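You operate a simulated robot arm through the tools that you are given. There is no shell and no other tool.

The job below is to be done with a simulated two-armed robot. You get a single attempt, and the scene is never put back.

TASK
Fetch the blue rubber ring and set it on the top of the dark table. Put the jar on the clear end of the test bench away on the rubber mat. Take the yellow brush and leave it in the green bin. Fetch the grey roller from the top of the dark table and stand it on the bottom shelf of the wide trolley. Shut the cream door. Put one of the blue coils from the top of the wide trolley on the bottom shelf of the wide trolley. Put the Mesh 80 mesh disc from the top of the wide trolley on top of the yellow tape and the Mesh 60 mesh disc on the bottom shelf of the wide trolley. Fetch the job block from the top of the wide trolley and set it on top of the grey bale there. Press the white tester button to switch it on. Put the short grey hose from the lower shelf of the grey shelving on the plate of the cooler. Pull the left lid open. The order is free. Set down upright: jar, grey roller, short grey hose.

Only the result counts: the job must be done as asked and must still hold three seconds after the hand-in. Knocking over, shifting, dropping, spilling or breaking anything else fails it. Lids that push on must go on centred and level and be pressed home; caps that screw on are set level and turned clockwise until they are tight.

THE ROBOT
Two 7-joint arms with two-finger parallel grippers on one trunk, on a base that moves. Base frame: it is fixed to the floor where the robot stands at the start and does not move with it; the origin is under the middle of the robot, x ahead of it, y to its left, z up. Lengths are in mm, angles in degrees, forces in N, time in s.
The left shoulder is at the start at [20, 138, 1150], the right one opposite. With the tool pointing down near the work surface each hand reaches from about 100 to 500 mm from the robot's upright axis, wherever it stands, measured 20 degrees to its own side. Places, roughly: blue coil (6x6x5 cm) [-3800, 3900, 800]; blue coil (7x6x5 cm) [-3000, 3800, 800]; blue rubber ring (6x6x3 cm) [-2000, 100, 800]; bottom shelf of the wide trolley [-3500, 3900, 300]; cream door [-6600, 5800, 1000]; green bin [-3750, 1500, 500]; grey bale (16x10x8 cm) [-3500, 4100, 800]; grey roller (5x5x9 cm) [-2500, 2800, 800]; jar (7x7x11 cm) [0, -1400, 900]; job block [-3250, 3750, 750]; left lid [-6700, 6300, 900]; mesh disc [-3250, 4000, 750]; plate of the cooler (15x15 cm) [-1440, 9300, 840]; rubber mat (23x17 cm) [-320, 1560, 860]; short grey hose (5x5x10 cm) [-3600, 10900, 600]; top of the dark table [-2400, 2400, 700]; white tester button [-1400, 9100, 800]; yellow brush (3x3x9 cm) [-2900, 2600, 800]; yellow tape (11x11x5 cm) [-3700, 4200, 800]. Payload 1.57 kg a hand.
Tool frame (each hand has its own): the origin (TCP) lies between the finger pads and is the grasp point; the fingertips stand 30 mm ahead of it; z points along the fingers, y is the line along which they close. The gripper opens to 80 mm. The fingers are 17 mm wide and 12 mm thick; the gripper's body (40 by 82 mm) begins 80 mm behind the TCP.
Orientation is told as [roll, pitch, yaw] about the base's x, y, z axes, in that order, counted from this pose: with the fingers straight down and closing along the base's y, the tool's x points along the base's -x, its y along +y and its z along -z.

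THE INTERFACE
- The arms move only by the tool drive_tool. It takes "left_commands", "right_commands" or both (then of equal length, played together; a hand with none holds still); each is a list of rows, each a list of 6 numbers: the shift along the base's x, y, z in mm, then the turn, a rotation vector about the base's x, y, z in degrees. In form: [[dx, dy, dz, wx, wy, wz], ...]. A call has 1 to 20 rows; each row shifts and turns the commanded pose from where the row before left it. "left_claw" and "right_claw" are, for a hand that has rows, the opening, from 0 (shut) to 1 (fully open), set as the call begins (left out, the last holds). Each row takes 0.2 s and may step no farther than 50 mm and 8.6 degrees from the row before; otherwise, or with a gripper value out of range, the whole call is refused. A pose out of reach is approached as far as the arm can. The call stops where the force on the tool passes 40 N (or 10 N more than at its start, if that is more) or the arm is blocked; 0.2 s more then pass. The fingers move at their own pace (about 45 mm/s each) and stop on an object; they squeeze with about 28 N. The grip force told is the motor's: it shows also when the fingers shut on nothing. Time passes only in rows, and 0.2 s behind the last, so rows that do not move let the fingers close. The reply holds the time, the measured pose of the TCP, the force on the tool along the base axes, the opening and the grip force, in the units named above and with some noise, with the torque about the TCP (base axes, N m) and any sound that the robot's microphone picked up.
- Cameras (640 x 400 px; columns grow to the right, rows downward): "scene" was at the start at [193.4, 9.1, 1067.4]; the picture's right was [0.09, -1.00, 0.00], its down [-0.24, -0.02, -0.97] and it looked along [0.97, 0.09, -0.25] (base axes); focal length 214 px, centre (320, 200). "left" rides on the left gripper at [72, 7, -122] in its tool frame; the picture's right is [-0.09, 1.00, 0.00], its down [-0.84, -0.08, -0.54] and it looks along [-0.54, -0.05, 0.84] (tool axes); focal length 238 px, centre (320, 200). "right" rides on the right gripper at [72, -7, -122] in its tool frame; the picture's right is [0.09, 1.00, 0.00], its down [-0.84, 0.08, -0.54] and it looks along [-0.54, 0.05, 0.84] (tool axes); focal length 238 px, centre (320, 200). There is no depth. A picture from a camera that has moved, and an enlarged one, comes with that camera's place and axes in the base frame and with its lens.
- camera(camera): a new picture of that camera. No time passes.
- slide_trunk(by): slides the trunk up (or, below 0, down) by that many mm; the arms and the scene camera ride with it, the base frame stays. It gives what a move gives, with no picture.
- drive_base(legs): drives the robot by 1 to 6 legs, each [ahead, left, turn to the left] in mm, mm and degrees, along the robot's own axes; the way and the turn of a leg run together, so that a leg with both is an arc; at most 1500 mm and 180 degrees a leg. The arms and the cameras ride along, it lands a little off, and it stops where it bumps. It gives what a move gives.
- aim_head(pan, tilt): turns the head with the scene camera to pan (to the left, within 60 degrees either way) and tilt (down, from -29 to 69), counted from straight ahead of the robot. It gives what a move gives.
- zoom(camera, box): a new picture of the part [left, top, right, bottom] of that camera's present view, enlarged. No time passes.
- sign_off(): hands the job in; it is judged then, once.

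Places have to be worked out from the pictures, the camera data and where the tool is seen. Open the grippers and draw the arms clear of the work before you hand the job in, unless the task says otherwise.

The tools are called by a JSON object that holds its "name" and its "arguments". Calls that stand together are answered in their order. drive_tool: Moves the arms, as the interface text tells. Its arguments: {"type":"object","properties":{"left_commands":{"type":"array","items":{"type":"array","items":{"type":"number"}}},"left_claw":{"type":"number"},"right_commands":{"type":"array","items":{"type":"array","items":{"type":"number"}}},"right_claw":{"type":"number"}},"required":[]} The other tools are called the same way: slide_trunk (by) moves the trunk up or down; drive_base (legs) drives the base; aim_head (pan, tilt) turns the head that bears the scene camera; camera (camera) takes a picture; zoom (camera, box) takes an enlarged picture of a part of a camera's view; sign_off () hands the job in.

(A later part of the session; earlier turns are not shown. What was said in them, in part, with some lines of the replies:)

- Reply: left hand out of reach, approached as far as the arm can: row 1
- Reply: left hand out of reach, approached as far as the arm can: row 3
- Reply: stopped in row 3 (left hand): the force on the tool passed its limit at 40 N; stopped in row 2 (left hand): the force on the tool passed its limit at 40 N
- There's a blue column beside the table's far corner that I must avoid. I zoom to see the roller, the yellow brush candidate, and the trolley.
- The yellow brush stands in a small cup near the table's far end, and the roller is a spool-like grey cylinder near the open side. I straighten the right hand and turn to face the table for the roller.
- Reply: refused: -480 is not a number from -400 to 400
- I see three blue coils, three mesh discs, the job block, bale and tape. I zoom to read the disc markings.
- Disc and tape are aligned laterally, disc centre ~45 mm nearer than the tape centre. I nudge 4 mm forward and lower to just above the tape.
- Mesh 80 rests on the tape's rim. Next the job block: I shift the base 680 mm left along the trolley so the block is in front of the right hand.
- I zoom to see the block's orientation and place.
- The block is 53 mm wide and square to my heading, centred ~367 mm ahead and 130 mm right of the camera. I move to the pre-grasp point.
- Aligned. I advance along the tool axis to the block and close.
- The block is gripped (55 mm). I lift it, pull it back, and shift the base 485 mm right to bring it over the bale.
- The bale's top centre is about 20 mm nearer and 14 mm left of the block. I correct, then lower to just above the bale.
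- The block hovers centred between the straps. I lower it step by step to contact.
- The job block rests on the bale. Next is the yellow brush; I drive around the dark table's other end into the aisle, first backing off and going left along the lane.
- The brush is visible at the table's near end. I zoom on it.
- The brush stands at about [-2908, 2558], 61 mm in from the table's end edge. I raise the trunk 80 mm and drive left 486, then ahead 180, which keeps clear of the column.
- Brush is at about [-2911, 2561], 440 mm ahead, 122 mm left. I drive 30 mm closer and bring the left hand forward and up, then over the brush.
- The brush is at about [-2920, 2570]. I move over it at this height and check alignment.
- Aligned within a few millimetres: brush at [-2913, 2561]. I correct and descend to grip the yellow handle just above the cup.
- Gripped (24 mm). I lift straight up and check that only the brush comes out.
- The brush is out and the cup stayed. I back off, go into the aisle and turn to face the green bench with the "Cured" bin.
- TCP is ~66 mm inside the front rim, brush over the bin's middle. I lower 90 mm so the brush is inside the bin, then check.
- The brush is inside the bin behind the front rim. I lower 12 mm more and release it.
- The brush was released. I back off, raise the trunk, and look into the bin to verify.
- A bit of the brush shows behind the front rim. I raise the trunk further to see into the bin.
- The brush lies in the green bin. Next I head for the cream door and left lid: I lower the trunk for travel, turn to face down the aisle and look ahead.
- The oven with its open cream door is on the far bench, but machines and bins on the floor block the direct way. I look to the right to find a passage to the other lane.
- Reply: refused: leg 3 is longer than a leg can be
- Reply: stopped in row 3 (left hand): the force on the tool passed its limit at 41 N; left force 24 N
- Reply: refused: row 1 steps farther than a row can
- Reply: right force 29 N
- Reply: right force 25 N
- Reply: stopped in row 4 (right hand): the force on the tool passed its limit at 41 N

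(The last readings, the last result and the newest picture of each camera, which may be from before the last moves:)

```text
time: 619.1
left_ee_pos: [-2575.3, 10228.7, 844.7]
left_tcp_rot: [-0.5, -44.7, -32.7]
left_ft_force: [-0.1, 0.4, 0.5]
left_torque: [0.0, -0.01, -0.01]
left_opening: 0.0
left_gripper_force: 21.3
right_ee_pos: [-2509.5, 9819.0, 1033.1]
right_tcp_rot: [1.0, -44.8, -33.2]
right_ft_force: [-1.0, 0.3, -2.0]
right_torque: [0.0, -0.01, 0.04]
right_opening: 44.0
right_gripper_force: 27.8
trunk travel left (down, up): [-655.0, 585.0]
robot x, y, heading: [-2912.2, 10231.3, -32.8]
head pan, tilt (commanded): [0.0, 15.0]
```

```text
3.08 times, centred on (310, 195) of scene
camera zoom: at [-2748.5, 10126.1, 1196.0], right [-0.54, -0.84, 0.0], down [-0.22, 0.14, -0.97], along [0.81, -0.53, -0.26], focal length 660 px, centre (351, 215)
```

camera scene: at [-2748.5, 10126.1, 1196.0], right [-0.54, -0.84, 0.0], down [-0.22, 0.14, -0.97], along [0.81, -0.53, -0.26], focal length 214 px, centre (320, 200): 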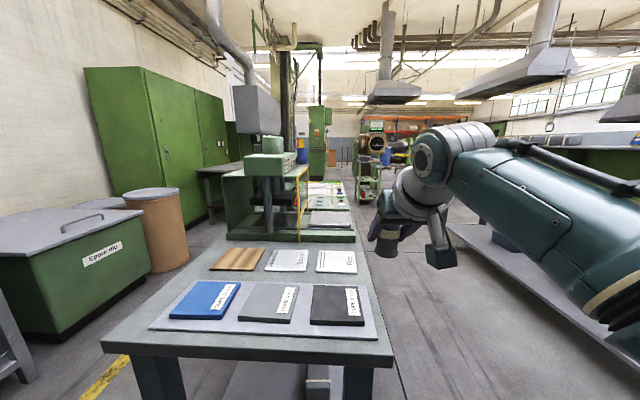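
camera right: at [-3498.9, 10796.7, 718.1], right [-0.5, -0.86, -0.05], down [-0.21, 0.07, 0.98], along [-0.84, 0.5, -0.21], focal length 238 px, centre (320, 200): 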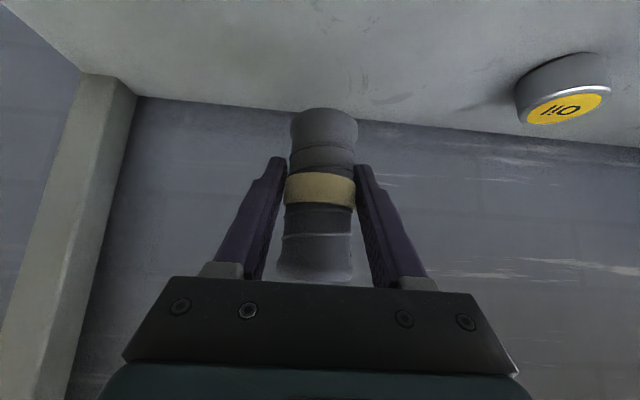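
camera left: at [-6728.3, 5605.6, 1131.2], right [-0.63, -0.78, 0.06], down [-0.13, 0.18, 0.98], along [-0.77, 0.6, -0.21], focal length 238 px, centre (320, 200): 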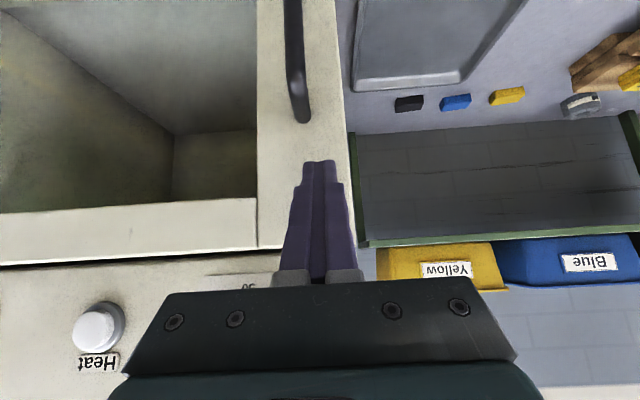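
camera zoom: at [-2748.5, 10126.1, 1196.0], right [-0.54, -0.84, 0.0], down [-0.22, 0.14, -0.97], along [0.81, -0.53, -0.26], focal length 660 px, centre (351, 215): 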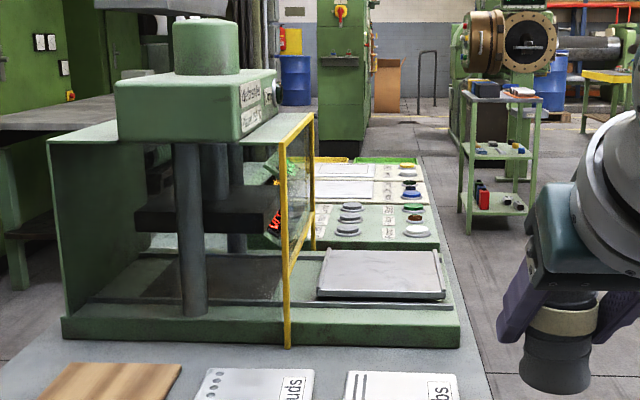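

The table with press, cooler and tester runs away from me. I go right 820 mm into the aisle beside it, ahead 1600 mm, and turn left to face it.

{"name": "drive_base", "arguments": {"legs": [[0, 0, -1.2], [0, -820, 0], [1400, 0, 0]]}}

{"name": "aim_head", "arguments": {"pan": 40, "tilt": 25}}

{"name": "camera", "arguments": {"camera": "scene"}}

```text
time: 630.5
left_ee_pos: [-1870.3, 8747.1, 845.2]
left_tcp_rot: [-0.5, -44.5, -34.6]
left_ft_force: [-0.4, -0.4, 0.1]
left_torque: [0.01, -0.01, -0.01]
left_opening: 0.1
left_gripper_force: 21.7
right_ee_pos: [-1819.2, 8334.1, 1033.5]
right_tcp_rot: [1.1, -44.7, -35.2]
right_ft_force: [0.3, -0.3, -1.6]
right_torque: [-0.01, 0.0, -0.02]
right_opening: 43.4
right_gripper_force: 28.2
trunk travel left (down, up): [-655.0, 585.0]
robot x, y, heading: [-2206.1, 8758.4, -34.8]
head pan, tilt (commanded): [0.0, 15.0]
```

```text
time: 631.5
left_ee_pos: [-1870.8, 8746.8, 844.8]
left_tcp_rot: [-0.5, -44.6, -34.6]
left_ft_force: [0.1, -0.1, 0.9]
left_torque: [0.0, 0.02, 0.01]
left_opening: 0.0
left_gripper_force: 21.2
right_ee_pos: [-1818.8, 8334.8, 1033.3]
right_tcp_rot: [1.1, -44.8, -35.1]
right_ft_force: [-0.3, -0.6, -1.4]
right_torque: [-0.04, -0.01, 0.01]
right_opening: 43.6
right_gripper_force: 27.9
trunk travel left (down, up): [-655.0, 585.0]
robot x, y, heading: [-2208.5, 8759.5, -35.0]
head pan, tilt (commanded): [40.0, 25.0]
```

```text
taken
camera scene: at [-2031.8, 8711.1, 1179.9], right [0.09, -1.0, 0.0], down [-0.42, -0.04, -0.91], along [0.9, 0.08, -0.42], focal length 214 px, centre (320, 200)
```

scene: 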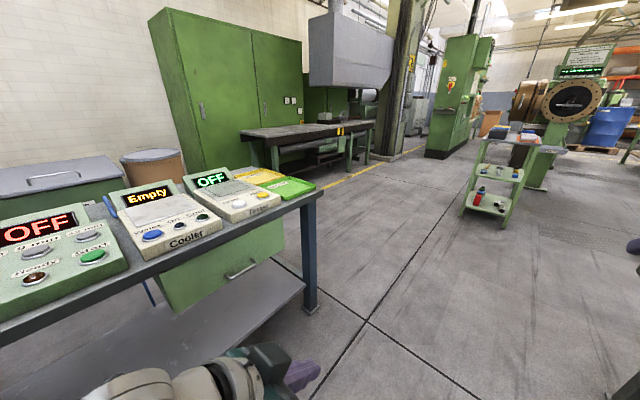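

I see the Cooler (display "Empty", with plate) and the Tester (display "OFF", with white and yellow buttons). I turn left to face the table and look.

{"name": "drive_base", "arguments": {"legs": [[0, 0, 90], [0, -200, 0]]}}

{"name": "aim_head", "arguments": {"pan": 0, "tilt": 30}}

{"name": "camera", "arguments": {"camera": "scene"}}

{"name": "zoom", "arguments": {"camera": "scene", "box": [220, 120, 500, 290]}}

```text
time: 636.9
left_ee_pos: [-2029.3, 8979.5, 845.4]
left_tcp_rot: [-0.4, -44.6, 54.4]
left_ft_force: [-1.0, 0.6, 0.3]
left_torque: [0.0, -0.03, -0.02]
left_opening: 0.0
left_gripper_force: 21.1
right_ee_pos: [-1615.0, 9022.6, 1032.9]
right_tcp_rot: [1.2, -44.8, 53.8]
right_ft_force: [-0.7, -1.0, -0.8]
right_torque: [0.0, -0.01, 0.02]
right_opening: 43.5
right_gripper_force: 27.6
trunk travel left (down, up): [-655.0, 585.0]
robot x, y, heading: [-2049.2, 8645.3, 54.0]
head pan, tilt (commanded): [40.0, 25.0]
```

```text
time: 638.0
left_ee_pos: [-2027.8, 8979.8, 844.1]
left_tcp_rot: [-0.4, -44.5, 54.3]
left_ft_force: [-0.3, -0.2, -0.9]
left_torque: [0.0, 0.0, -0.04]
left_opening: 0.1
left_gripper_force: 21.5
right_ee_pos: [-1615.7, 9024.6, 1033.4]
right_tcp_rot: [1.1, -44.8, 53.7]
right_ft_force: [0.6, -0.3, -0.7]
right_torque: [0.0, -0.02, 0.04]
right_opening: 43.6
right_gripper_force: 28.3
trunk travel left (down, up): [-655.0, 585.0]
robot x, y, heading: [-2047.9, 8647.0, 54.0]
head pan, tilt (commanded): [0.0, 30.0]
```

```text
taken
camera scene: at [-1934.9, 8798.9, 1171.9], right [0.81, -0.59, 0.0], down [-0.29, -0.41, -0.87], along [0.51, 0.7, -0.5], focal length 214 px, centre (320, 200)
```

scene: 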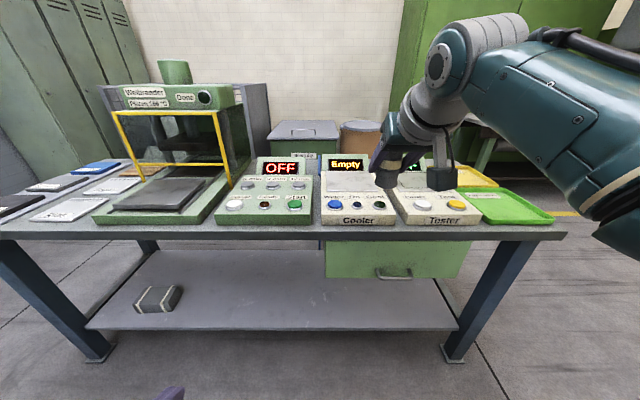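

```text
2.29 times, centred on (360, 205) of scene
camera zoom: at [-1934.9, 8798.9, 1171.9], right [0.81, -0.59, 0.0], down [-0.29, -0.41, -0.87], along [0.51, 0.7, -0.5], focal length 490 px, centre (229, 189)
```

zoom: 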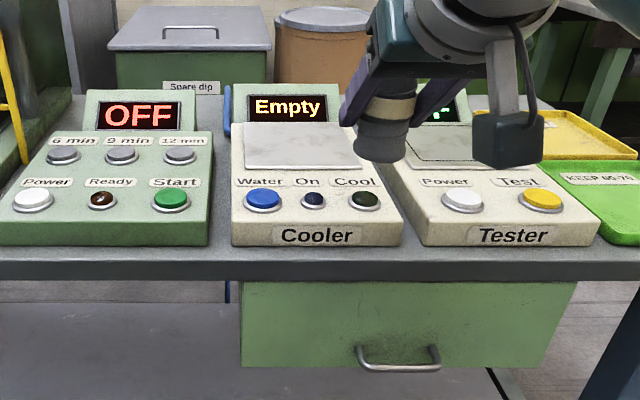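

The Cooler plate and the Tester's white "Power" button are clearly visible. From its apparent size the plate is about z 875, ~820 mm ahead of my axis and ~105 mm right. I drive 230 mm closer and triangulate with the hand camera.

{"name": "drive_base", "arguments": {"legs": [[230, 0, 0]]}}

{"name": "aim_head", "arguments": {"pan": -10, "tilt": 40}}

{"name": "camera", "arguments": {"camera": "scene"}}

{"name": "camera", "arguments": {"camera": "right"}}

```text
time: 639.7
left_ee_pos: [-1894.9, 9164.0, 844.0]
left_tcp_rot: [-0.5, -44.6, 54.3]
left_ft_force: [0.5, -0.3, -0.5]
left_torque: [-0.01, 0.02, 0.03]
left_opening: 0.1
left_gripper_force: 21.1
right_ee_pos: [-1482.5, 9207.2, 1033.3]
right_tcp_rot: [1.1, -44.8, 53.8]
right_ft_force: [-0.1, -0.1, -1.1]
right_torque: [0.0, 0.04, 0.01]
right_opening: 43.4
right_gripper_force: 27.5
trunk travel left (down, up): [-655.0, 585.0]
robot x, y, heading: [-1913.3, 8828.2, 53.8]
head pan, tilt (commanded): [0.0, 30.0]
```

```text
time: 640.4
left_ee_pos: [-1894.0, 9163.8, 844.2]
left_tcp_rot: [-0.3, -44.5, 54.2]
left_ft_force: [-0.4, -0.1, 0.2]
left_torque: [0.01, 0.01, -0.02]
left_opening: 0.0
left_gripper_force: 21.3
right_ee_pos: [-1483.1, 9208.7, 1032.3]
right_tcp_rot: [1.1, -44.8, 53.8]
right_ft_force: [-0.3, -0.3, -0.7]
right_torque: [0.02, 0.0, -0.01]
right_opening: 43.3
right_gripper_force: 28.4
trunk travel left (down, up): [-655.0, 585.0]
robot x, y, heading: [-1910.2, 8830.1, 54.1]
head pan, tilt (commanded): [-10.0, 40.0]
```

```text
taken
camera scene: at [-1793.2, 8968.8, 1156.6], right [0.7, -0.72, 0.0], down [-0.46, -0.45, -0.77], along [0.55, 0.53, -0.64], focal length 214 px, centre (320, 200)
```

scene: 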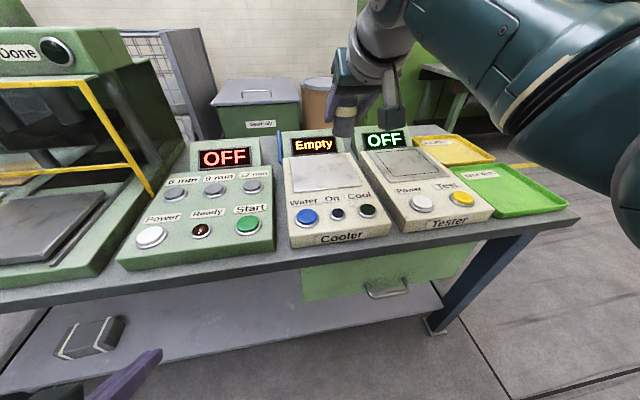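

```text
taken
camera right: at [-1555.4, 9091.6, 1067.6], right [-0.85, 0.52, -0.05], down [0.07, 0.21, 0.98], along [0.52, 0.83, -0.22], focal length 238 px, centre (320, 200)
```

right: 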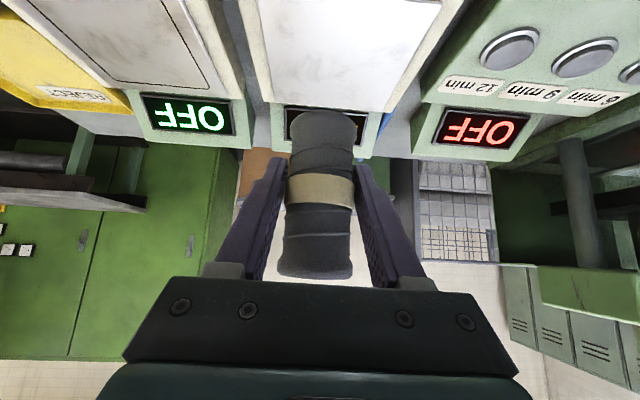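

The stereo from these views is ill-conditioned. I raise the trunk 200 mm for a vertical baseline and take the same view again.

{"name": "zoom", "arguments": {"camera": "scene", "box": [260, 100, 500, 260]}}

{"name": "slide_trunk", "arguments": {"by": 200}}

{"name": "camera", "arguments": {"camera": "scene"}}

{"name": "zoom", "arguments": {"camera": "scene", "box": [260, 160, 500, 320]}}

```text
2.50 times, centred on (380, 180) of scene
camera zoom: at [-1793.2, 8968.8, 1156.6], right [0.7, -0.72, 0.0], down [-0.46, -0.45, -0.77], along [0.55, 0.53, -0.64], focal length 536 px, centre (170, 250)
```

zoom: 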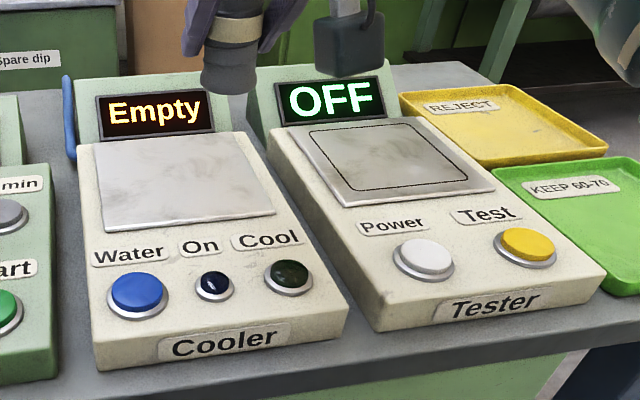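

```text
time: 642.6
left_ee_pos: [-1894.7, 9163.6, 1044.5]
left_tcp_rot: [-0.3, -44.6, 54.4]
left_ft_force: [0.4, -0.3, 0.6]
left_torque: [0.01, 0.01, -0.02]
left_opening: 0.1
left_gripper_force: 21.4
right_ee_pos: [-1482.0, 9207.0, 1231.7]
right_tcp_rot: [1.1, -44.9, 53.7]
right_ft_force: [-0.2, 0.0, -0.1]
right_torque: [0.0, -0.02, 0.01]
right_opening: 43.4
right_gripper_force: 27.7
trunk travel left (down, up): [-855.0, 385.0]
robot x, y, heading: [-1915.2, 8827.2, 53.9]
head pan, tilt (commanded): [-10.0, 40.0]
```

```text
taken
camera scene: at [-1793.2, 8968.7, 1356.5], right [0.69, -0.72, 0.0], down [-0.46, -0.45, -0.77], along [0.55, 0.53, -0.64], focal length 214 px, centre (320, 200)
```

scene: 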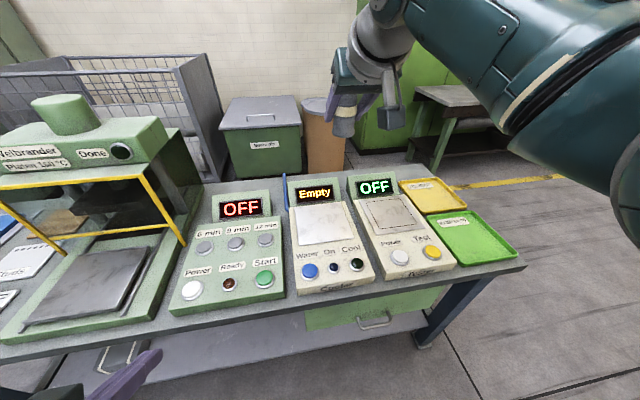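

```text
2.50 times, centred on (380, 240) of scene
camera zoom: at [-1793.2, 8968.7, 1356.5], right [0.69, -0.72, 0.0], down [-0.46, -0.45, -0.77], along [0.55, 0.53, -0.64], focal length 536 px, centre (170, 100)
```

zoom: 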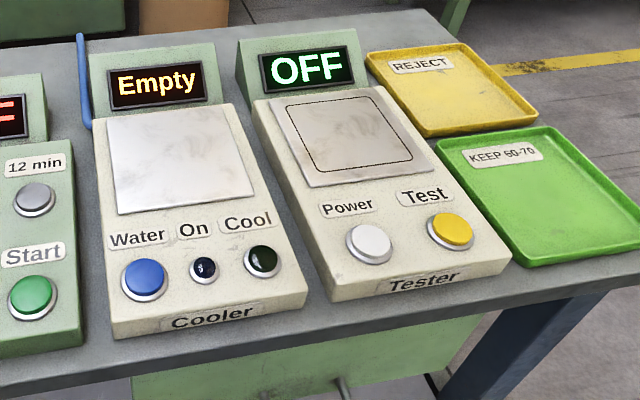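

With the vertical baseline I get: plate centre ≈ [-1428, 9313], z ≈ 842 (level); white tester button ≈ [-1374, 9058], z ≈ 845. I lower the trunk 250 mm and tuck the left hand low in front of the table.

{"name": "slide_trunk", "arguments": {"by": -250}}

{"name": "drive_tool", "arguments": {"left_commands": [[-12, -17, -30, 0, 0, 0], [-12, -17, -30, 0, 0, 0], [0, 0, -30, 0, 0, 0], [0, 0, 0, 0, 0, 0]]}}

{"name": "camera", "arguments": {"camera": "scene"}}

```text
time: 645.1
left_ee_pos: [-1896.2, 9163.5, 795.6]
left_tcp_rot: [-0.3, -44.6, 54.2]
left_ft_force: [0.4, -0.8, -1.0]
left_torque: [0.0, 0.01, 0.01]
left_opening: 0.0
left_gripper_force: 21.7
right_ee_pos: [-1481.5, 9206.9, 982.4]
right_tcp_rot: [1.1, -44.7, 53.8]
right_ft_force: [-0.1, 0.3, -1.6]
right_torque: [-0.02, -0.01, 0.0]
right_opening: 43.0
right_gripper_force: 27.7
trunk travel left (down, up): [-605.0, 635.0]
robot x, y, heading: [-1912.6, 8828.4, 54.2]
head pan, tilt (commanded): [-10.0, 40.0]
```

```text
time: 646.1
left_ee_pos: [-1917.9, 9128.4, 704.9]
left_tcp_rot: [-0.5, -44.7, 54.3]
left_ft_force: [-0.5, 0.5, -0.4]
left_torque: [0.02, -0.01, 0.01]
left_opening: 0.0
left_gripper_force: 21.2
right_ee_pos: [-1482.3, 9207.2, 983.2]
right_tcp_rot: [1.1, -44.8, 53.8]
right_ft_force: [0.4, -0.6, -1.1]
right_torque: [0.03, -0.02, 0.02]
right_opening: 42.9
right_gripper_force: 28.1
trunk travel left (down, up): [-605.0, 635.0]
robot x, y, heading: [-1911.3, 8830.5, 54.1]
head pan, tilt (commanded): [-10.0, 40.0]
```

```text
taken
camera scene: at [-1793.3, 8968.7, 1106.5], right [0.69, -0.72, 0.0], down [-0.46, -0.45, -0.77], along [0.55, 0.53, -0.64], focal length 214 px, centre (320, 200)
```

scene: 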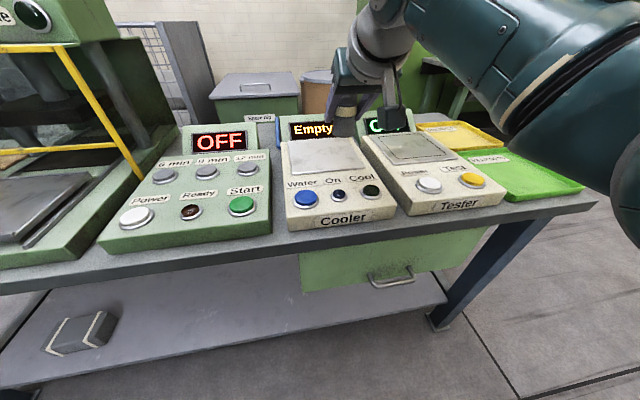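

Now I drive 120 mm ahead so the plate comes under the hose.

{"name": "drive_base", "arguments": {"legs": [[120, 0, 0]]}}

{"name": "aim_head", "arguments": {"pan": -10, "tilt": 45}}

{"name": "camera", "arguments": {"camera": "scene"}}

{"name": "camera", "arguments": {"camera": "right"}}

```text
time: 647.4
left_ee_pos: [-1848.6, 9224.7, 704.7]
left_tcp_rot: [-0.4, -44.5, 54.3]
left_ft_force: [-0.6, 0.5, -0.3]
left_torque: [-0.02, 0.02, 0.0]
left_opening: 0.1
left_gripper_force: 21.3
right_ee_pos: [-1412.9, 9302.7, 981.9]
right_tcp_rot: [1.0, -44.8, 53.9]
right_ft_force: [0.0, 0.2, -2.0]
right_torque: [-0.03, 0.02, 0.01]
right_opening: 42.9
right_gripper_force: 27.7
trunk travel left (down, up): [-605.0, 635.0]
robot x, y, heading: [-1843.6, 8924.2, 54.1]
head pan, tilt (commanded): [-10.0, 40.0]
```

```text
time: 648.0
left_ee_pos: [-1848.5, 9223.2, 705.9]
left_tcp_rot: [-0.4, -44.6, 54.3]
left_ft_force: [-0.6, -0.4, 0.1]
left_torque: [-0.02, -0.02, -0.02]
left_opening: 0.2
left_gripper_force: 21.3
right_ee_pos: [-1412.9, 9302.8, 981.8]
right_tcp_rot: [1.1, -44.8, 53.9]
right_ft_force: [0.1, -0.8, -0.7]
right_torque: [0.01, 0.0, -0.01]
right_opening: 42.8
right_gripper_force: 28.0
trunk travel left (down, up): [-605.0, 635.0]
robot x, y, heading: [-1846.1, 8919.5, 54.0]
head pan, tilt (commanded): [-10.0, 45.0]
```

```text
taken
camera scene: at [-1726.7, 9061.5, 1099.3], right [0.69, -0.72, 0.0], down [-0.51, -0.49, -0.71], along [0.51, 0.49, -0.71], focal length 214 px, centre (320, 200)
```

scene: 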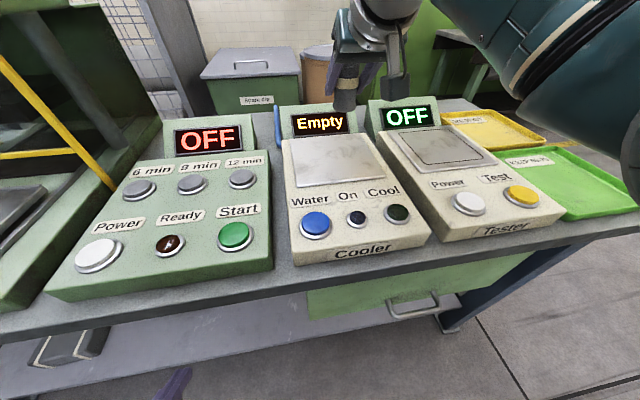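

```text
taken
camera right: at [-1486.2, 9186.8, 1017.5], right [-0.85, 0.52, -0.05], down [0.07, 0.21, 0.98], along [0.52, 0.82, -0.22], focal length 238 px, centre (320, 200)
```

right: 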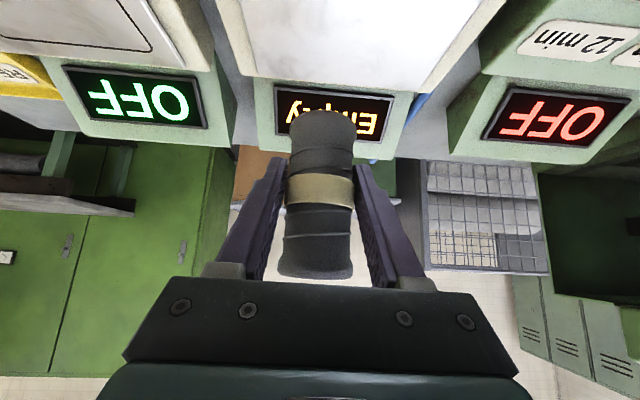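

The hose hovers over the plate, 18 mm to the right of its centre. I shift left 18 mm and lower toward the plate.

{"name": "drive_tool", "arguments": {"right_commands": [[-15, 10, 0, 0, 0, 0], [0, 0, -30, 0, 0, 0], [0, 0, -30, 0, 0, 0], [0, 0, 0, 0, 0, 0]]}}

{"name": "camera", "arguments": {"camera": "right"}}

{"name": "zoom", "arguments": {"camera": "scene", "box": [260, 60, 460, 260]}}

```text
time: 649.0
left_ee_pos: [-1848.8, 9223.4, 704.6]
left_tcp_rot: [-0.4, -44.5, 54.2]
left_ft_force: [-0.4, -0.6, 0.0]
left_torque: [0.02, 0.02, -0.02]
left_opening: 0.0
left_gripper_force: 21.3
right_ee_pos: [-1427.7, 9312.8, 922.6]
right_tcp_rot: [1.1, -44.9, 53.8]
right_ft_force: [0.2, -0.1, -1.6]
right_torque: [-0.02, -0.02, 0.02]
right_opening: 42.9
right_gripper_force: 27.8
trunk travel left (down, up): [-605.0, 635.0]
robot x, y, heading: [-1843.2, 8922.1, 53.8]
head pan, tilt (commanded): [-10.0, 45.0]
```

```text
taken
camera right: at [-1500.9, 9196.9, 957.8], right [-0.85, 0.52, -0.05], down [0.07, 0.21, 0.98], along [0.52, 0.83, -0.22], focal length 238 px, centre (320, 200)
```

right: 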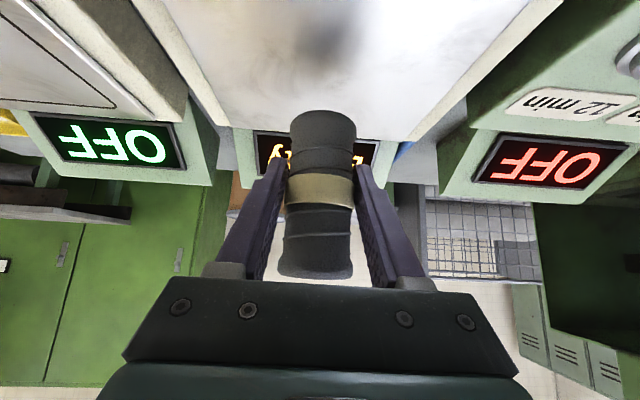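

```text
2.00 times, centred on (360, 160) of scene
camera zoom: at [-1726.7, 9061.5, 1099.3], right [0.69, -0.72, 0.0], down [-0.51, -0.49, -0.71], along [0.51, 0.49, -0.71], focal length 429 px, centre (240, 280)
```

zoom: 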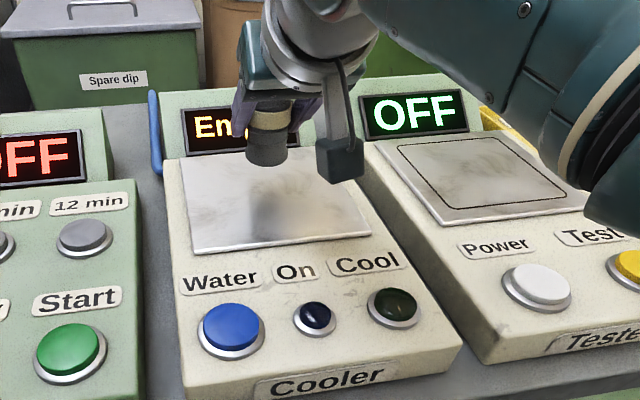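

The hose's shadow falls on the plate's middle. I lower further in small steps.

{"name": "drive_tool", "arguments": {"right_commands": [[0, 0, -12, 0, 0, 0], [0, 0, -8, 0, 0, 0], [0, 0, 0, 0, 0, 0]]}}

{"name": "drive_tool", "arguments": {"right_commands": [[0, 0, -2, 0, 0, 0], [0, 0, -2, 0, 0, 0], [0, 0, 0, 0, 0, 0]]}}

```text
time: 649.8
left_ee_pos: [-1848.2, 9223.5, 705.3]
left_tcp_rot: [-0.4, -44.5, 54.4]
left_ft_force: [0.9, 0.2, -0.3]
left_torque: [-0.04, -0.02, 0.03]
left_opening: 0.1
left_gripper_force: 21.5
right_ee_pos: [-1427.1, 9313.2, 901.8]
right_tcp_rot: [1.1, -44.8, 53.9]
right_ft_force: [0.0, -0.1, -0.8]
right_torque: [-0.01, 0.0, -0.01]
right_opening: 43.0
right_gripper_force: 28.3
trunk travel left (down, up): [-605.0, 635.0]
robot x, y, heading: [-1843.6, 8923.7, 54.0]
head pan, tilt (commanded): [-10.0, 45.0]
```

```text
time: 650.6
left_ee_pos: [-1849.2, 9223.6, 704.6]
left_tcp_rot: [-0.4, -44.6, 54.3]
left_ft_force: [-0.6, -0.2, -0.2]
left_torque: [0.04, 0.01, 0.01]
left_opening: 0.0
left_gripper_force: 21.3
right_ee_pos: [-1428.0, 9313.3, 899.1]
right_tcp_rot: [1.1, -44.6, 53.9]
right_ft_force: [0.3, -0.6, -1.1]
right_torque: [-0.03, -0.01, 0.0]
right_opening: 43.1
right_gripper_force: 28.2
trunk travel left (down, up): [-605.0, 635.0]
robot x, y, heading: [-1845.3, 8924.4, 54.1]
head pan, tilt (commanded): [-10.0, 45.0]
```

{"name": "drive_tool", "arguments": {"right_commands": [[0, 0, -1.5, 0, 0, 0], [0, 0, -1.5, 0, 0, 0], [0, 0, 0, 0, 0, 0]]}}

{"name": "zoom", "arguments": {"camera": "scene", "box": [280, 80, 440, 200]}}

```text
time: 651.4
left_ee_pos: [-1848.5, 9223.2, 704.9]
left_tcp_rot: [-0.3, -44.6, 54.3]
left_ft_force: [-0.1, -0.3, 0.0]
left_torque: [0.0, 0.0, -0.01]
left_opening: 0.0
left_gripper_force: 21.0
right_ee_pos: [-1428.5, 9312.2, 894.4]
right_tcp_rot: [1.1, -44.8, 53.7]
right_ft_force: [-0.2, 0.2, -0.8]
right_torque: [0.03, 0.03, -0.01]
right_opening: 42.9
right_gripper_force: 28.0
trunk travel left (down, up): [-605.0, 635.0]
robot x, y, heading: [-1844.3, 8923.6, 54.0]
head pan, tilt (commanded): [-10.0, 45.0]
```

```text
3.33 times, centred on (360, 140) of scene
camera zoom: at [-1726.7, 9061.5, 1099.3], right [0.69, -0.72, 0.0], down [-0.51, -0.49, -0.71], along [0.51, 0.49, -0.71], focal length 715 px, centre (187, 400)
```

zoom: 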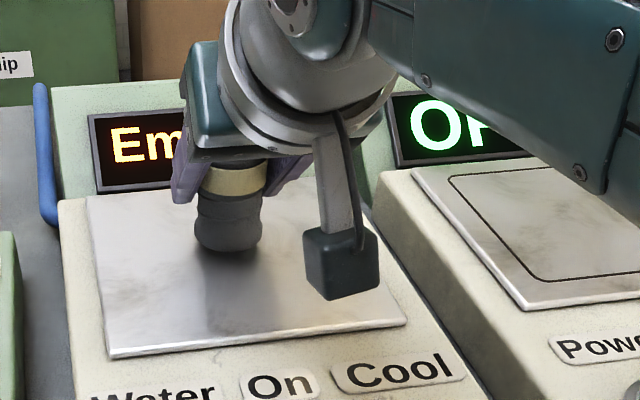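

The hose is slightly behind the plate's centre. I shift it 12 mm toward me and continue lowering.

{"name": "drive_tool", "arguments": {"right_commands": [[-7, -9.7, 0, 0, 0, 0], [0, 0, -1.5, 0, 0, 0], [0, 0, 0, 0, 0, 0]]}}

{"name": "drive_tool", "arguments": {"right_commands": [[0, 0, -1.5, 0, 0, 0], [0, 0, 0, 0, 0, 0]]}}

```text
time: 652.2
left_ee_pos: [-1848.6, 9222.8, 706.1]
left_tcp_rot: [-0.4, -44.6, 54.3]
left_ft_force: [-0.6, -0.3, 0.5]
left_torque: [0.03, 0.0, 0.0]
left_opening: 0.1
left_gripper_force: 21.0
right_ee_pos: [-1436.4, 9302.5, 894.4]
right_tcp_rot: [1.0, -44.8, 53.8]
right_ft_force: [-0.1, 0.5, -1.4]
right_torque: [-0.02, -0.04, 0.0]
right_opening: 42.8
right_gripper_force: 27.7
trunk travel left (down, up): [-605.0, 635.0]
robot x, y, heading: [-1842.2, 8918.7, 53.8]
head pan, tilt (commanded): [-10.0, 45.0]
```

```text
time: 652.8
left_ee_pos: [-1848.4, 9224.0, 704.7]
left_tcp_rot: [-0.5, -44.7, 54.2]
left_ft_force: [1.0, -0.1, -0.6]
left_torque: [0.03, -0.01, 0.04]
left_opening: 0.0
left_gripper_force: 21.8
right_ee_pos: [-1435.9, 9302.6, 892.5]
right_tcp_rot: [1.1, -44.8, 53.8]
right_ft_force: [0.1, 0.1, -1.2]
right_torque: [0.03, -0.01, 0.0]
right_opening: 42.8
right_gripper_force: 28.0
trunk travel left (down, up): [-605.0, 635.0]
robot x, y, heading: [-1842.8, 8923.4, 54.2]
head pan, tilt (commanded): [-10.0, 45.0]
```

{"name": "drive_tool", "arguments": {"right_commands": [[0, 0, -1.5, 0, 0, 0], [0, 0, -1, 0, 0, 0], [0, 0, 0, 0, 0, 0]]}}

```text
time: 653.6
left_ee_pos: [-1849.6, 9224.9, 704.7]
left_tcp_rot: [-0.3, -44.6, 54.3]
left_ft_force: [-0.1, 0.7, 1.2]
left_torque: [-0.03, 0.01, 0.0]
left_opening: 0.0
left_gripper_force: 21.3
right_ee_pos: [-1434.9, 9303.3, 889.6]
right_tcp_rot: [1.2, -44.8, 53.9]
right_ft_force: [-0.5, -0.1, -1.3]
right_torque: [-0.02, -0.02, -0.02]
right_opening: 42.5
right_gripper_force: 28.1
trunk travel left (down, up): [-605.0, 635.0]
robot x, y, heading: [-1840.9, 8922.9, 54.1]
head pan, tilt (commanded): [-10.0, 45.0]
```

{"name": "drive_tool", "arguments": {"right_commands": [[0, 0, -1.5, 0, 0, 0], [0, 0, -1, 0, 0, 0], [0, 0, 0, 0, 0, 0]]}}

{"name": "zoom", "arguments": {"camera": "scene", "box": [280, 80, 440, 200]}}

```text
time: 654.4
left_ee_pos: [-1848.7, 9222.5, 705.4]
left_tcp_rot: [-0.5, -44.6, 54.2]
left_ft_force: [0.1, -1.1, 0.4]
left_torque: [0.02, 0.01, 0.02]
left_opening: 0.3
left_gripper_force: 21.7
right_ee_pos: [-1434.8, 9303.8, 888.9]
right_tcp_rot: [1.1, -45.1, 53.7]
right_ft_force: [-7.2, -11.2, 19.6]
right_torque: [-0.34, -0.11, -0.09]
right_opening: 42.5
right_gripper_force: 27.9
trunk travel left (down, up): [-605.0, 635.0]
robot x, y, heading: [-1843.4, 8922.4, 53.9]
head pan, tilt (commanded): [-10.0, 45.0]
```

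```text
3.33 times, centred on (360, 140) of scene
camera zoom: at [-1726.6, 9060.8, 1099.5], right [0.69, -0.72, 0.0], down [-0.51, -0.49, -0.71], along [0.51, 0.49, -0.71], focal length 715 px, centre (187, 400)
```

zoom: 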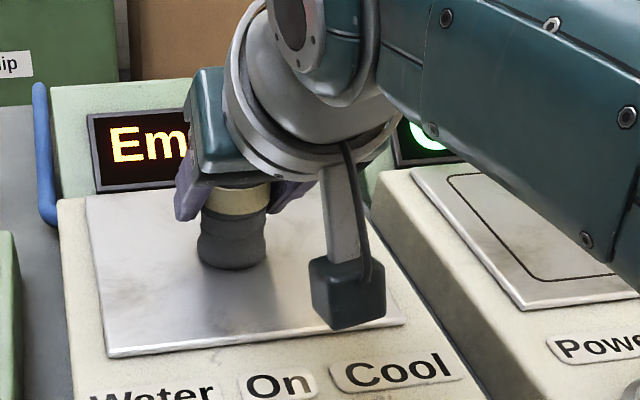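

Contact with the plate. I relieve slightly, open the fingers, and retreat up and back along the tool axis.

{"name": "drive_tool", "arguments": {"right_commands": [[0, 0, 0.5, 0, 0, 0], [0, 0, 0, 0, 0, 0]]}}

{"name": "drive_tool", "arguments": {"right_commands": [[0, 0, 0, 0, 0, 0], [0, 0, 0, 0, 0, 0], [0, 0, 0, 0, 0, 0], [0, 0, 0, 0, 0, 0], [-8, -11, 13, 0, 0, 0], [-12, -16, 20, 0, 0, 0], [-15, -20, 30, 0, 0, 0], [0, 0, 0, 0, 0, 0]], "right_claw": 1}}

{"name": "camera", "arguments": {"camera": "scene"}}

{"name": "camera", "arguments": {"camera": "right"}}

```text
time: 655.0
left_ee_pos: [-1847.7, 9222.3, 704.1]
left_tcp_rot: [-0.5, -44.6, 54.3]
left_ft_force: [-0.2, -0.1, 0.3]
left_torque: [0.0, 0.02, -0.02]
left_opening: 0.3
left_gripper_force: 21.7
right_ee_pos: [-1434.1, 9303.2, 888.9]
right_tcp_rot: [1.2, -45.0, 53.8]
right_ft_force: [-9.1, -10.2, 23.7]
right_torque: [-0.21, -0.03, -0.1]
right_opening: 42.3
right_gripper_force: 27.9
trunk travel left (down, up): [-605.0, 635.0]
robot x, y, heading: [-1845.9, 8925.4, 54.0]
head pan, tilt (commanded): [-10.0, 45.0]
```

```text
time: 656.8
left_ee_pos: [-1847.9, 9223.4, 705.8]
left_tcp_rot: [-0.4, -44.6, 54.3]
left_ft_force: [0.1, -0.4, -0.5]
left_torque: [-0.01, 0.01, 0.03]
left_opening: 0.3
left_gripper_force: 21.2
right_ee_pos: [-1470.2, 9257.0, 949.6]
right_tcp_rot: [1.2, -44.7, 53.8]
right_ft_force: [0.6, -0.6, -1.1]
right_torque: [-0.04, 0.02, 0.0]
right_opening: 80.1
right_gripper_force: 0.0
trunk travel left (down, up): [-605.0, 635.0]
robot x, y, heading: [-1846.2, 8921.6, 53.9]
head pan, tilt (commanded): [-10.0, 45.0]
```

```text
taken
camera scene: at [-1726.6, 9061.5, 1099.3], right [0.69, -0.72, 0.0], down [-0.51, -0.49, -0.71], along [0.51, 0.49, -0.71], focal length 214 px, centre (320, 200)
```

scene: 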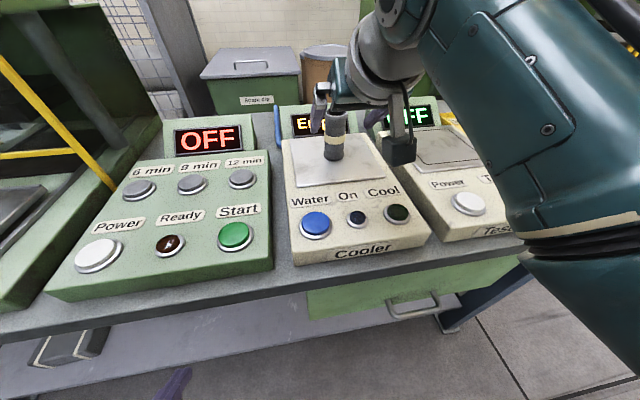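

```text
taken
camera right: at [-1543.2, 9140.8, 986.0], right [-0.85, 0.52, -0.05], down [0.07, 0.21, 0.97], along [0.52, 0.82, -0.22], focal length 238 px, centre (320, 200)
```

right: 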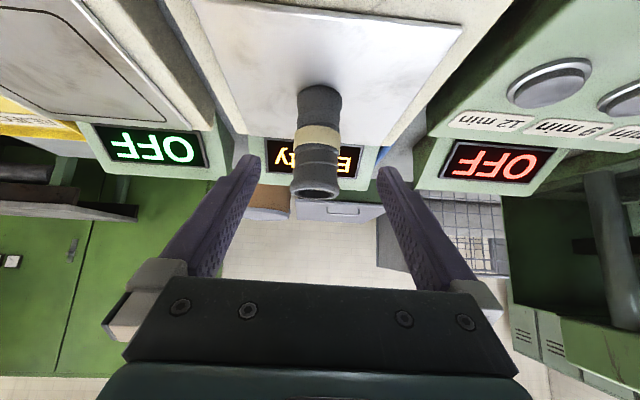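

The hose stands upright on the cooler plate. Next the white tester button: I move the right hand back, close it, and bring it above the button.

{"name": "drive_tool", "arguments": {"right_commands": [[-28, -38, 5, 0, 0, 0], [-28, -38, 5, 0, 0, 0], [35, -32, 0, 0, 0, 0], [35, -32, 0, 0, 0, 0], [35, -32, 0, 0, 0, 0], [35, -32, 0, 0, 0, 0], [0, 0, 0, 0, 0, 0]], "right_claw": 0}}

{"name": "camera", "arguments": {"camera": "right"}}

{"name": "camera", "arguments": {"camera": "scene"}}

```text
time: 658.4
left_ee_pos: [-1848.5, 9223.0, 705.3]
left_tcp_rot: [-0.3, -44.6, 54.2]
left_ft_force: [-0.6, -0.1, -1.2]
left_torque: [-0.01, -0.02, 0.03]
left_opening: 0.1
left_gripper_force: 21.5
right_ee_pos: [-1384.2, 9051.9, 959.9]
right_tcp_rot: [1.1, -44.8, 53.8]
right_ft_force: [0.6, -0.1, 0.6]
right_torque: [0.01, 0.01, 0.02]
right_opening: 0.0
right_gripper_force: 21.6
trunk travel left (down, up): [-605.0, 635.0]
robot x, y, heading: [-1844.2, 8925.3, 53.8]
head pan, tilt (commanded): [-10.0, 45.0]
```

```text
taken
camera right: at [-1457.7, 8935.6, 995.3], right [-0.85, 0.52, -0.05], down [0.07, 0.21, 0.98], along [0.52, 0.83, -0.22], focal length 238 px, centre (320, 200)
```

right: 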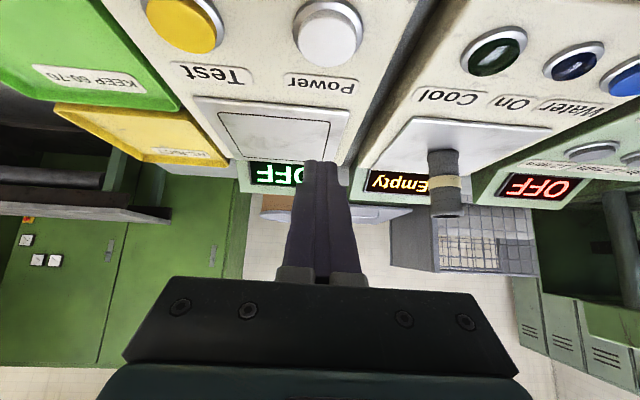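

```text
taken
camera scene: at [-1726.7, 9061.6, 1099.3], right [0.69, -0.72, 0.0], down [-0.51, -0.49, -0.71], along [0.51, 0.49, -0.71], focal length 214 px, centre (320, 200)
```

scene: 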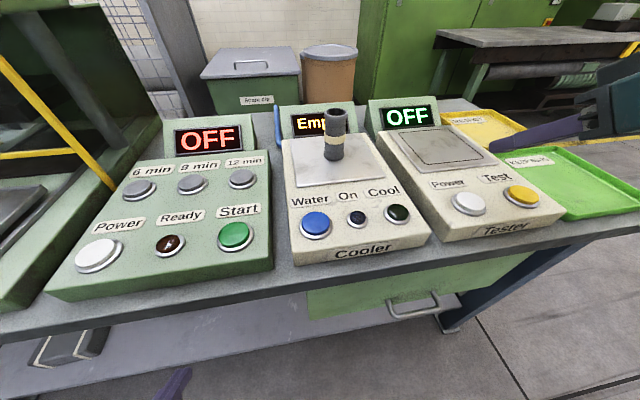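

The button is at about [-1378, 9054]. I align the fist tip above it and lower close to it.

{"name": "drive_tool", "arguments": {"right_commands": [[-2.8, -10, -25, 0, 0, 0], [0, 0, -30, 0, 0, 0], [0, 0, -17, 0, 0, 0], [0, 0, 0, 0, 0, 0]]}}

{"name": "camera", "arguments": {"camera": "right"}}

{"name": "zoom", "arguments": {"camera": "scene", "box": [380, 120, 580, 260]}}

```text
time: 659.4
left_ee_pos: [-1848.7, 9223.6, 706.0]
left_tcp_rot: [-0.3, -44.6, 54.3]
left_ft_force: [0.1, -0.5, 0.9]
left_torque: [0.0, 0.0, -0.02]
left_opening: 0.1
left_gripper_force: 21.4
right_ee_pos: [-1389.6, 9041.4, 889.5]
right_tcp_rot: [1.1, -44.8, 53.7]
right_ft_force: [0.7, 0.2, 0.1]
right_torque: [-0.01, 0.04, 0.02]
right_opening: 0.2
right_gripper_force: 21.8
trunk travel left (down, up): [-605.0, 635.0]
robot x, y, heading: [-1842.5, 8921.8, 54.0]
head pan, tilt (commanded): [-10.0, 45.0]
```

```text
taken
camera right: at [-1462.8, 8924.9, 923.7], right [-0.85, 0.52, -0.05], down [0.07, 0.21, 0.98], along [0.52, 0.82, -0.22], focal length 238 px, centre (320, 200)
```

right: 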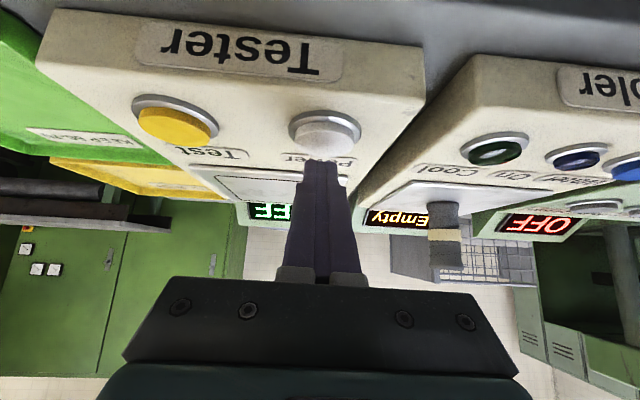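

```text
2.86 times, centred on (480, 190) of scene
camera zoom: at [-1726.6, 9061.5, 1099.3], right [0.69, -0.72, 0.0], down [-0.51, -0.49, -0.71], along [0.51, 0.49, -0.71], focal length 613 px, centre (-137, 229)
```

zoom: 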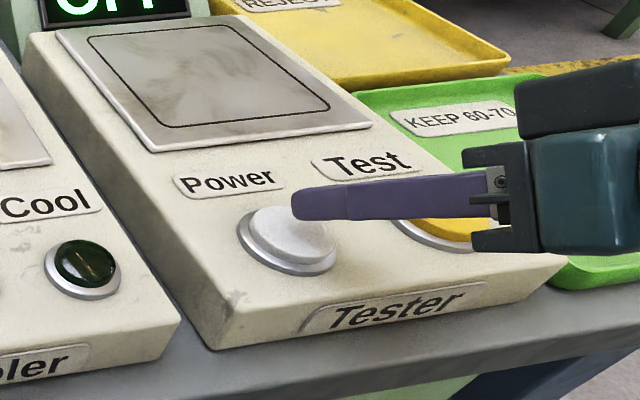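

The tip is above the button. I move 8 mm toward me and press down gently in small steps.

{"name": "drive_tool", "arguments": {"right_commands": [[-4.7, -6.5, -6, 0, 0, 0], [0, 0, -5, 0, 0, 0], [0, 0, 0, 0, 0, 0]]}}

{"name": "drive_tool", "arguments": {"right_commands": [[0, 0, -3, 0, 0, 0], [0, 0, 0, 0, 0, 0]]}}

{"name": "zoom", "arguments": {"camera": "scene", "box": [370, 90, 570, 250]}}

```text
time: 660.2
left_ee_pos: [-1849.5, 9224.6, 704.8]
left_tcp_rot: [-0.4, -44.6, 54.3]
left_ft_force: [0.4, 0.2, -0.2]
left_torque: [0.0, 0.0, 0.01]
left_opening: 0.2
left_gripper_force: 21.3
right_ee_pos: [-1393.0, 9035.5, 877.3]
right_tcp_rot: [1.1, -44.8, 53.8]
right_ft_force: [-0.2, 0.2, 0.3]
right_torque: [0.0, 0.0, 0.0]
right_opening: 0.0
right_gripper_force: 21.3
trunk travel left (down, up): [-605.0, 635.0]
robot x, y, heading: [-1847.8, 8922.3, 54.1]
head pan, tilt (commanded): [-10.0, 45.0]
```

```text
time: 660.8
left_ee_pos: [-1848.6, 9223.6, 704.8]
left_tcp_rot: [-0.4, -44.6, 54.3]
left_ft_force: [0.1, 0.3, 0.5]
left_torque: [-0.04, -0.03, 0.01]
left_opening: 0.0
left_gripper_force: 21.1
right_ee_pos: [-1392.3, 9034.6, 876.1]
right_tcp_rot: [1.0, -44.7, 53.8]
right_ft_force: [-0.7, 0.9, 3.6]
right_torque: [0.0, -0.06, 0.02]
right_opening: 0.0
right_gripper_force: 21.0
trunk travel left (down, up): [-605.0, 635.0]
robot x, y, heading: [-1840.9, 8922.9, 53.9]
head pan, tilt (commanded): [-10.0, 45.0]
heard: click
```

```text
2.50 times, centred on (470, 170) of scene
camera zoom: at [-1726.5, 9061.6, 1099.3], right [0.69, -0.72, 0.0], down [-0.51, -0.49, -0.71], along [0.51, 0.49, -0.71], focal length 536 px, centre (-55, 275)
```

zoom: 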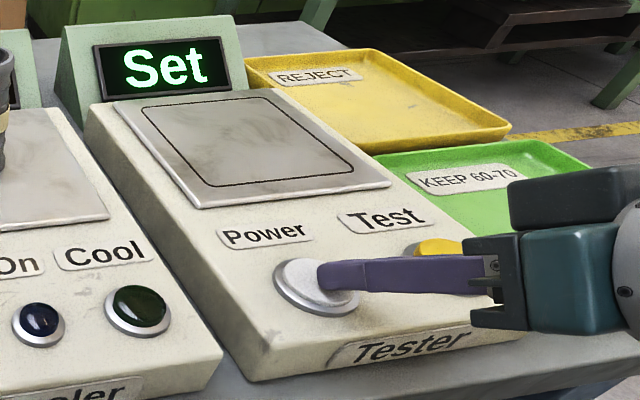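

A click was heard and the tester display changed from OFF to "Set". I lift the hand straight up and away.

{"name": "drive_tool", "arguments": {"right_commands": [[0, 0, 15, 0, 0, 0], [0, 0, 30, 0, 0, 0], [0, 0, 35, 0, 0, 0], [-15, -20, 20, 0, 0, 0], [0, 0, 0, 0, 0, 0]]}}

{"name": "camera", "arguments": {"camera": "scene"}}

{"name": "zoom", "arguments": {"camera": "scene", "box": [260, 80, 460, 240]}}

```text
time: 662.0
left_ee_pos: [-1848.0, 9223.4, 704.6]
left_tcp_rot: [-0.4, -44.7, 54.3]
left_ft_force: [0.5, 0.4, -1.2]
left_torque: [0.03, -0.03, -0.01]
left_opening: 0.1
left_gripper_force: 21.4
right_ee_pos: [-1407.9, 9015.9, 974.8]
right_tcp_rot: [1.1, -44.9, 53.8]
right_ft_force: [0.4, 0.5, -0.5]
right_torque: [0.02, -0.02, -0.04]
right_opening: 0.0
right_gripper_force: 21.1
trunk travel left (down, up): [-605.0, 635.0]
robot x, y, heading: [-1845.3, 8925.4, 54.2]
head pan, tilt (commanded): [-10.0, 45.0]
```

```text
taken
camera scene: at [-1726.6, 9061.6, 1099.3], right [0.69, -0.72, 0.0], down [-0.51, -0.49, -0.71], along [0.51, 0.49, -0.71], focal length 214 px, centre (320, 200)
```

scene: 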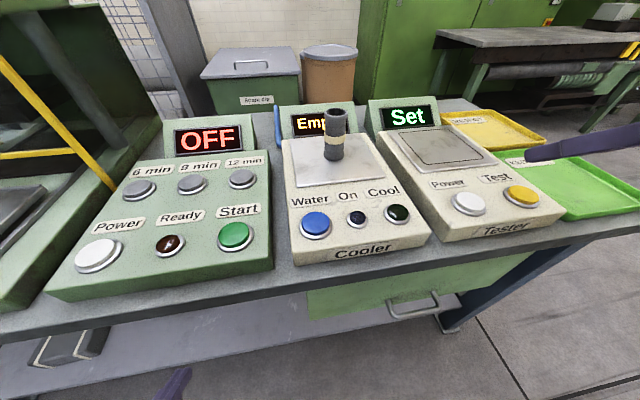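

```text
2.50 times, centred on (360, 160) of scene
camera zoom: at [-1726.6, 9061.6, 1099.3], right [0.69, -0.72, 0.0], down [-0.51, -0.49, -0.71], along [0.51, 0.49, -0.71], focal length 536 px, centre (220, 300)
```

zoom: 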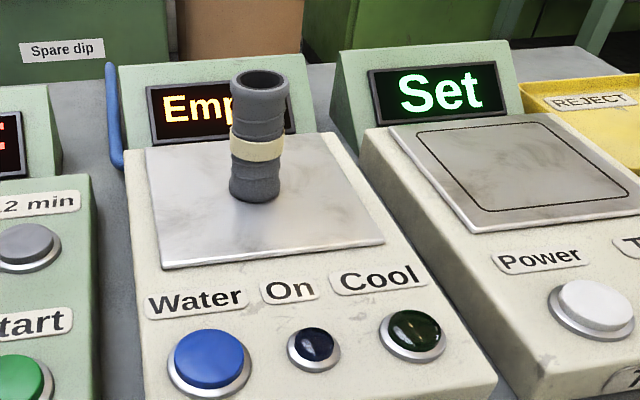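

The tester shows "Set" and the hose stands upright at the plate's centre. All jobs are done; I back away from the table and open both grippers.

{"name": "drive_base", "arguments": {"legs": [[-350, 0, 0]]}}

{"name": "drive_tool", "arguments": {"left_commands": [[0, 0, 0, 0, 0, 0], [0, 0, 0, 0, 0, 0], [0, 0, 0, 0, 0, 0], [0, 0, 0, 0, 0, 0], [0, 0, 0, 0, 0, 0]], "right_commands": [[0, 0, 0, 0, 0, 0], [0, 0, 0, 0, 0, 0], [0, 0, 0, 0, 0, 0], [0, 0, 0, 0, 0, 0], [0, 0, 0, 0, 0, 0]], "left_claw": 1, "right_claw": 1}}

{"name": "aim_head", "arguments": {"pan": -10, "tilt": 30}}

{"name": "camera", "arguments": {"camera": "scene"}}

{"name": "zoom", "arguments": {"camera": "scene", "box": [220, 80, 460, 240]}}

```text
time: 664.3
left_ee_pos: [-2048.8, 8947.3, 704.6]
left_tcp_rot: [-0.4, -44.6, 54.1]
left_ft_force: [0.3, 0.5, -1.3]
left_torque: [0.02, 0.01, 0.0]
left_opening: 0.7
left_gripper_force: 21.0
right_ee_pos: [-1608.7, 8736.9, 975.4]
right_tcp_rot: [1.1, -44.8, 53.7]
right_ft_force: [-0.1, 0.2, -0.4]
right_torque: [0.01, 0.0, 0.0]
right_opening: 0.0
right_gripper_force: 21.0
trunk travel left (down, up): [-605.0, 635.0]
robot x, y, heading: [-2042.2, 8647.1, 53.7]
head pan, tilt (commanded): [-10.0, 45.0]
```

```text
time: 665.5
left_ee_pos: [-2049.2, 8946.7, 705.9]
left_tcp_rot: [-0.4, -44.6, 54.2]
left_ft_force: [0.0, 0.1, -0.4]
left_torque: [-0.04, 0.0, 0.0]
left_opening: 80.1
left_gripper_force: 0.1
right_ee_pos: [-1609.3, 8738.4, 976.3]
right_tcp_rot: [1.1, -44.8, 53.7]
right_ft_force: [0.1, 0.0, 1.0]
right_torque: [0.02, -0.01, 0.03]
right_opening: 80.2
right_gripper_force: 0.1
trunk travel left (down, up): [-605.0, 635.0]
robot x, y, heading: [-2042.7, 8645.1, 54.2]
head pan, tilt (commanded): [-10.0, 45.0]
```

```text
time: 666.2
left_ee_pos: [-2049.2, 8947.2, 706.2]
left_tcp_rot: [-0.3, -44.6, 54.1]
left_ft_force: [0.2, 0.0, -0.1]
left_torque: [0.01, -0.01, 0.0]
left_opening: 80.0
left_gripper_force: 0.1
right_ee_pos: [-1609.5, 8737.8, 975.2]
right_tcp_rot: [1.1, -44.8, 53.8]
right_ft_force: [-0.3, -0.4, -0.2]
right_torque: [-0.01, -0.02, -0.03]
right_opening: 80.0
right_gripper_force: 0.1
trunk travel left (down, up): [-605.0, 635.0]
robot x, y, heading: [-2044.3, 8645.0, 54.1]
head pan, tilt (commanded): [-10.0, 30.0]
```

```text
taken
camera scene: at [-1920.8, 8791.3, 1121.8], right [0.69, -0.72, 0.0], down [-0.36, -0.35, -0.87], along [0.62, 0.6, -0.5], focal length 214 px, centre (320, 200)
```

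scene: 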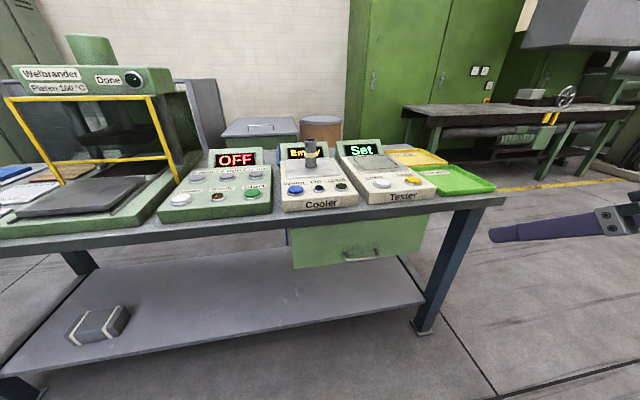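

```text
2.50 times, centred on (340, 160) of scene
camera zoom: at [-1920.8, 8791.3, 1121.8], right [0.69, -0.72, 0.0], down [-0.36, -0.35, -0.87], along [0.62, 0.6, -0.5], focal length 536 px, centre (270, 300)
```

zoom: 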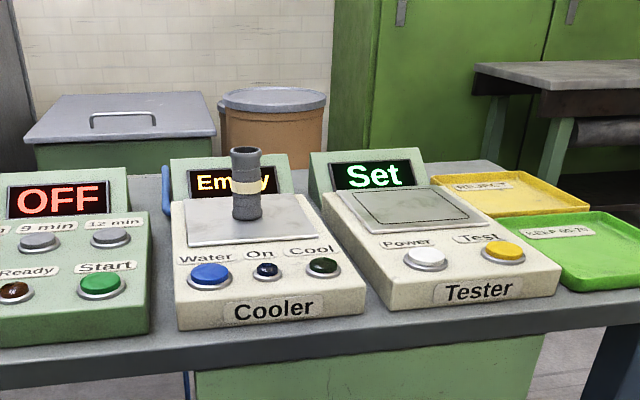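

Everything is in place: the hose is upright on the plate, the tester is on, both grippers are open, and the arms are clear of the work. I hand the job in.

{"name": "sign_off", "arguments": {}}

```text
The job is handed in.
```

All the jobs on the list are done and I've handed it in. I checked each one by camera when I finished it, but I did not go back for a second look at the earlier ones before signing off.

- **Blue ring:** lying on the dark table.
- **Jar:** upright on the rubber mat.
- **Yellow brush:** in the green "Cured" bin. I could only see its tip behind the front rim.
- **Wide trolley, bottom shelf:** the grey roller (upright), one blue coil and the Mesh 60 disc.
- **Mesh 80 disc:** on top of the yellow tape. The tape's hole is wider than the disc, so the disc rests on the near rim, partly over the hole. It stayed put when I let go.
- **Job block:** on top of the grey bale, between its two straps.
- **Cream oven door:** pushed shut. It lines up with the bench edge, though it may have eased back by up to about half a degree when I let go.
- **Left lid of the Coils box:** slid fully open to its end stop.
- **Short grey hose:** upright in the middle of the cooler plate. The cooler still shows "Empty".
- **Tester:** the white button clicked and the display changed from OFF to "Set".

I felt no bump while driving and saw nothing else knocked over or shifted.
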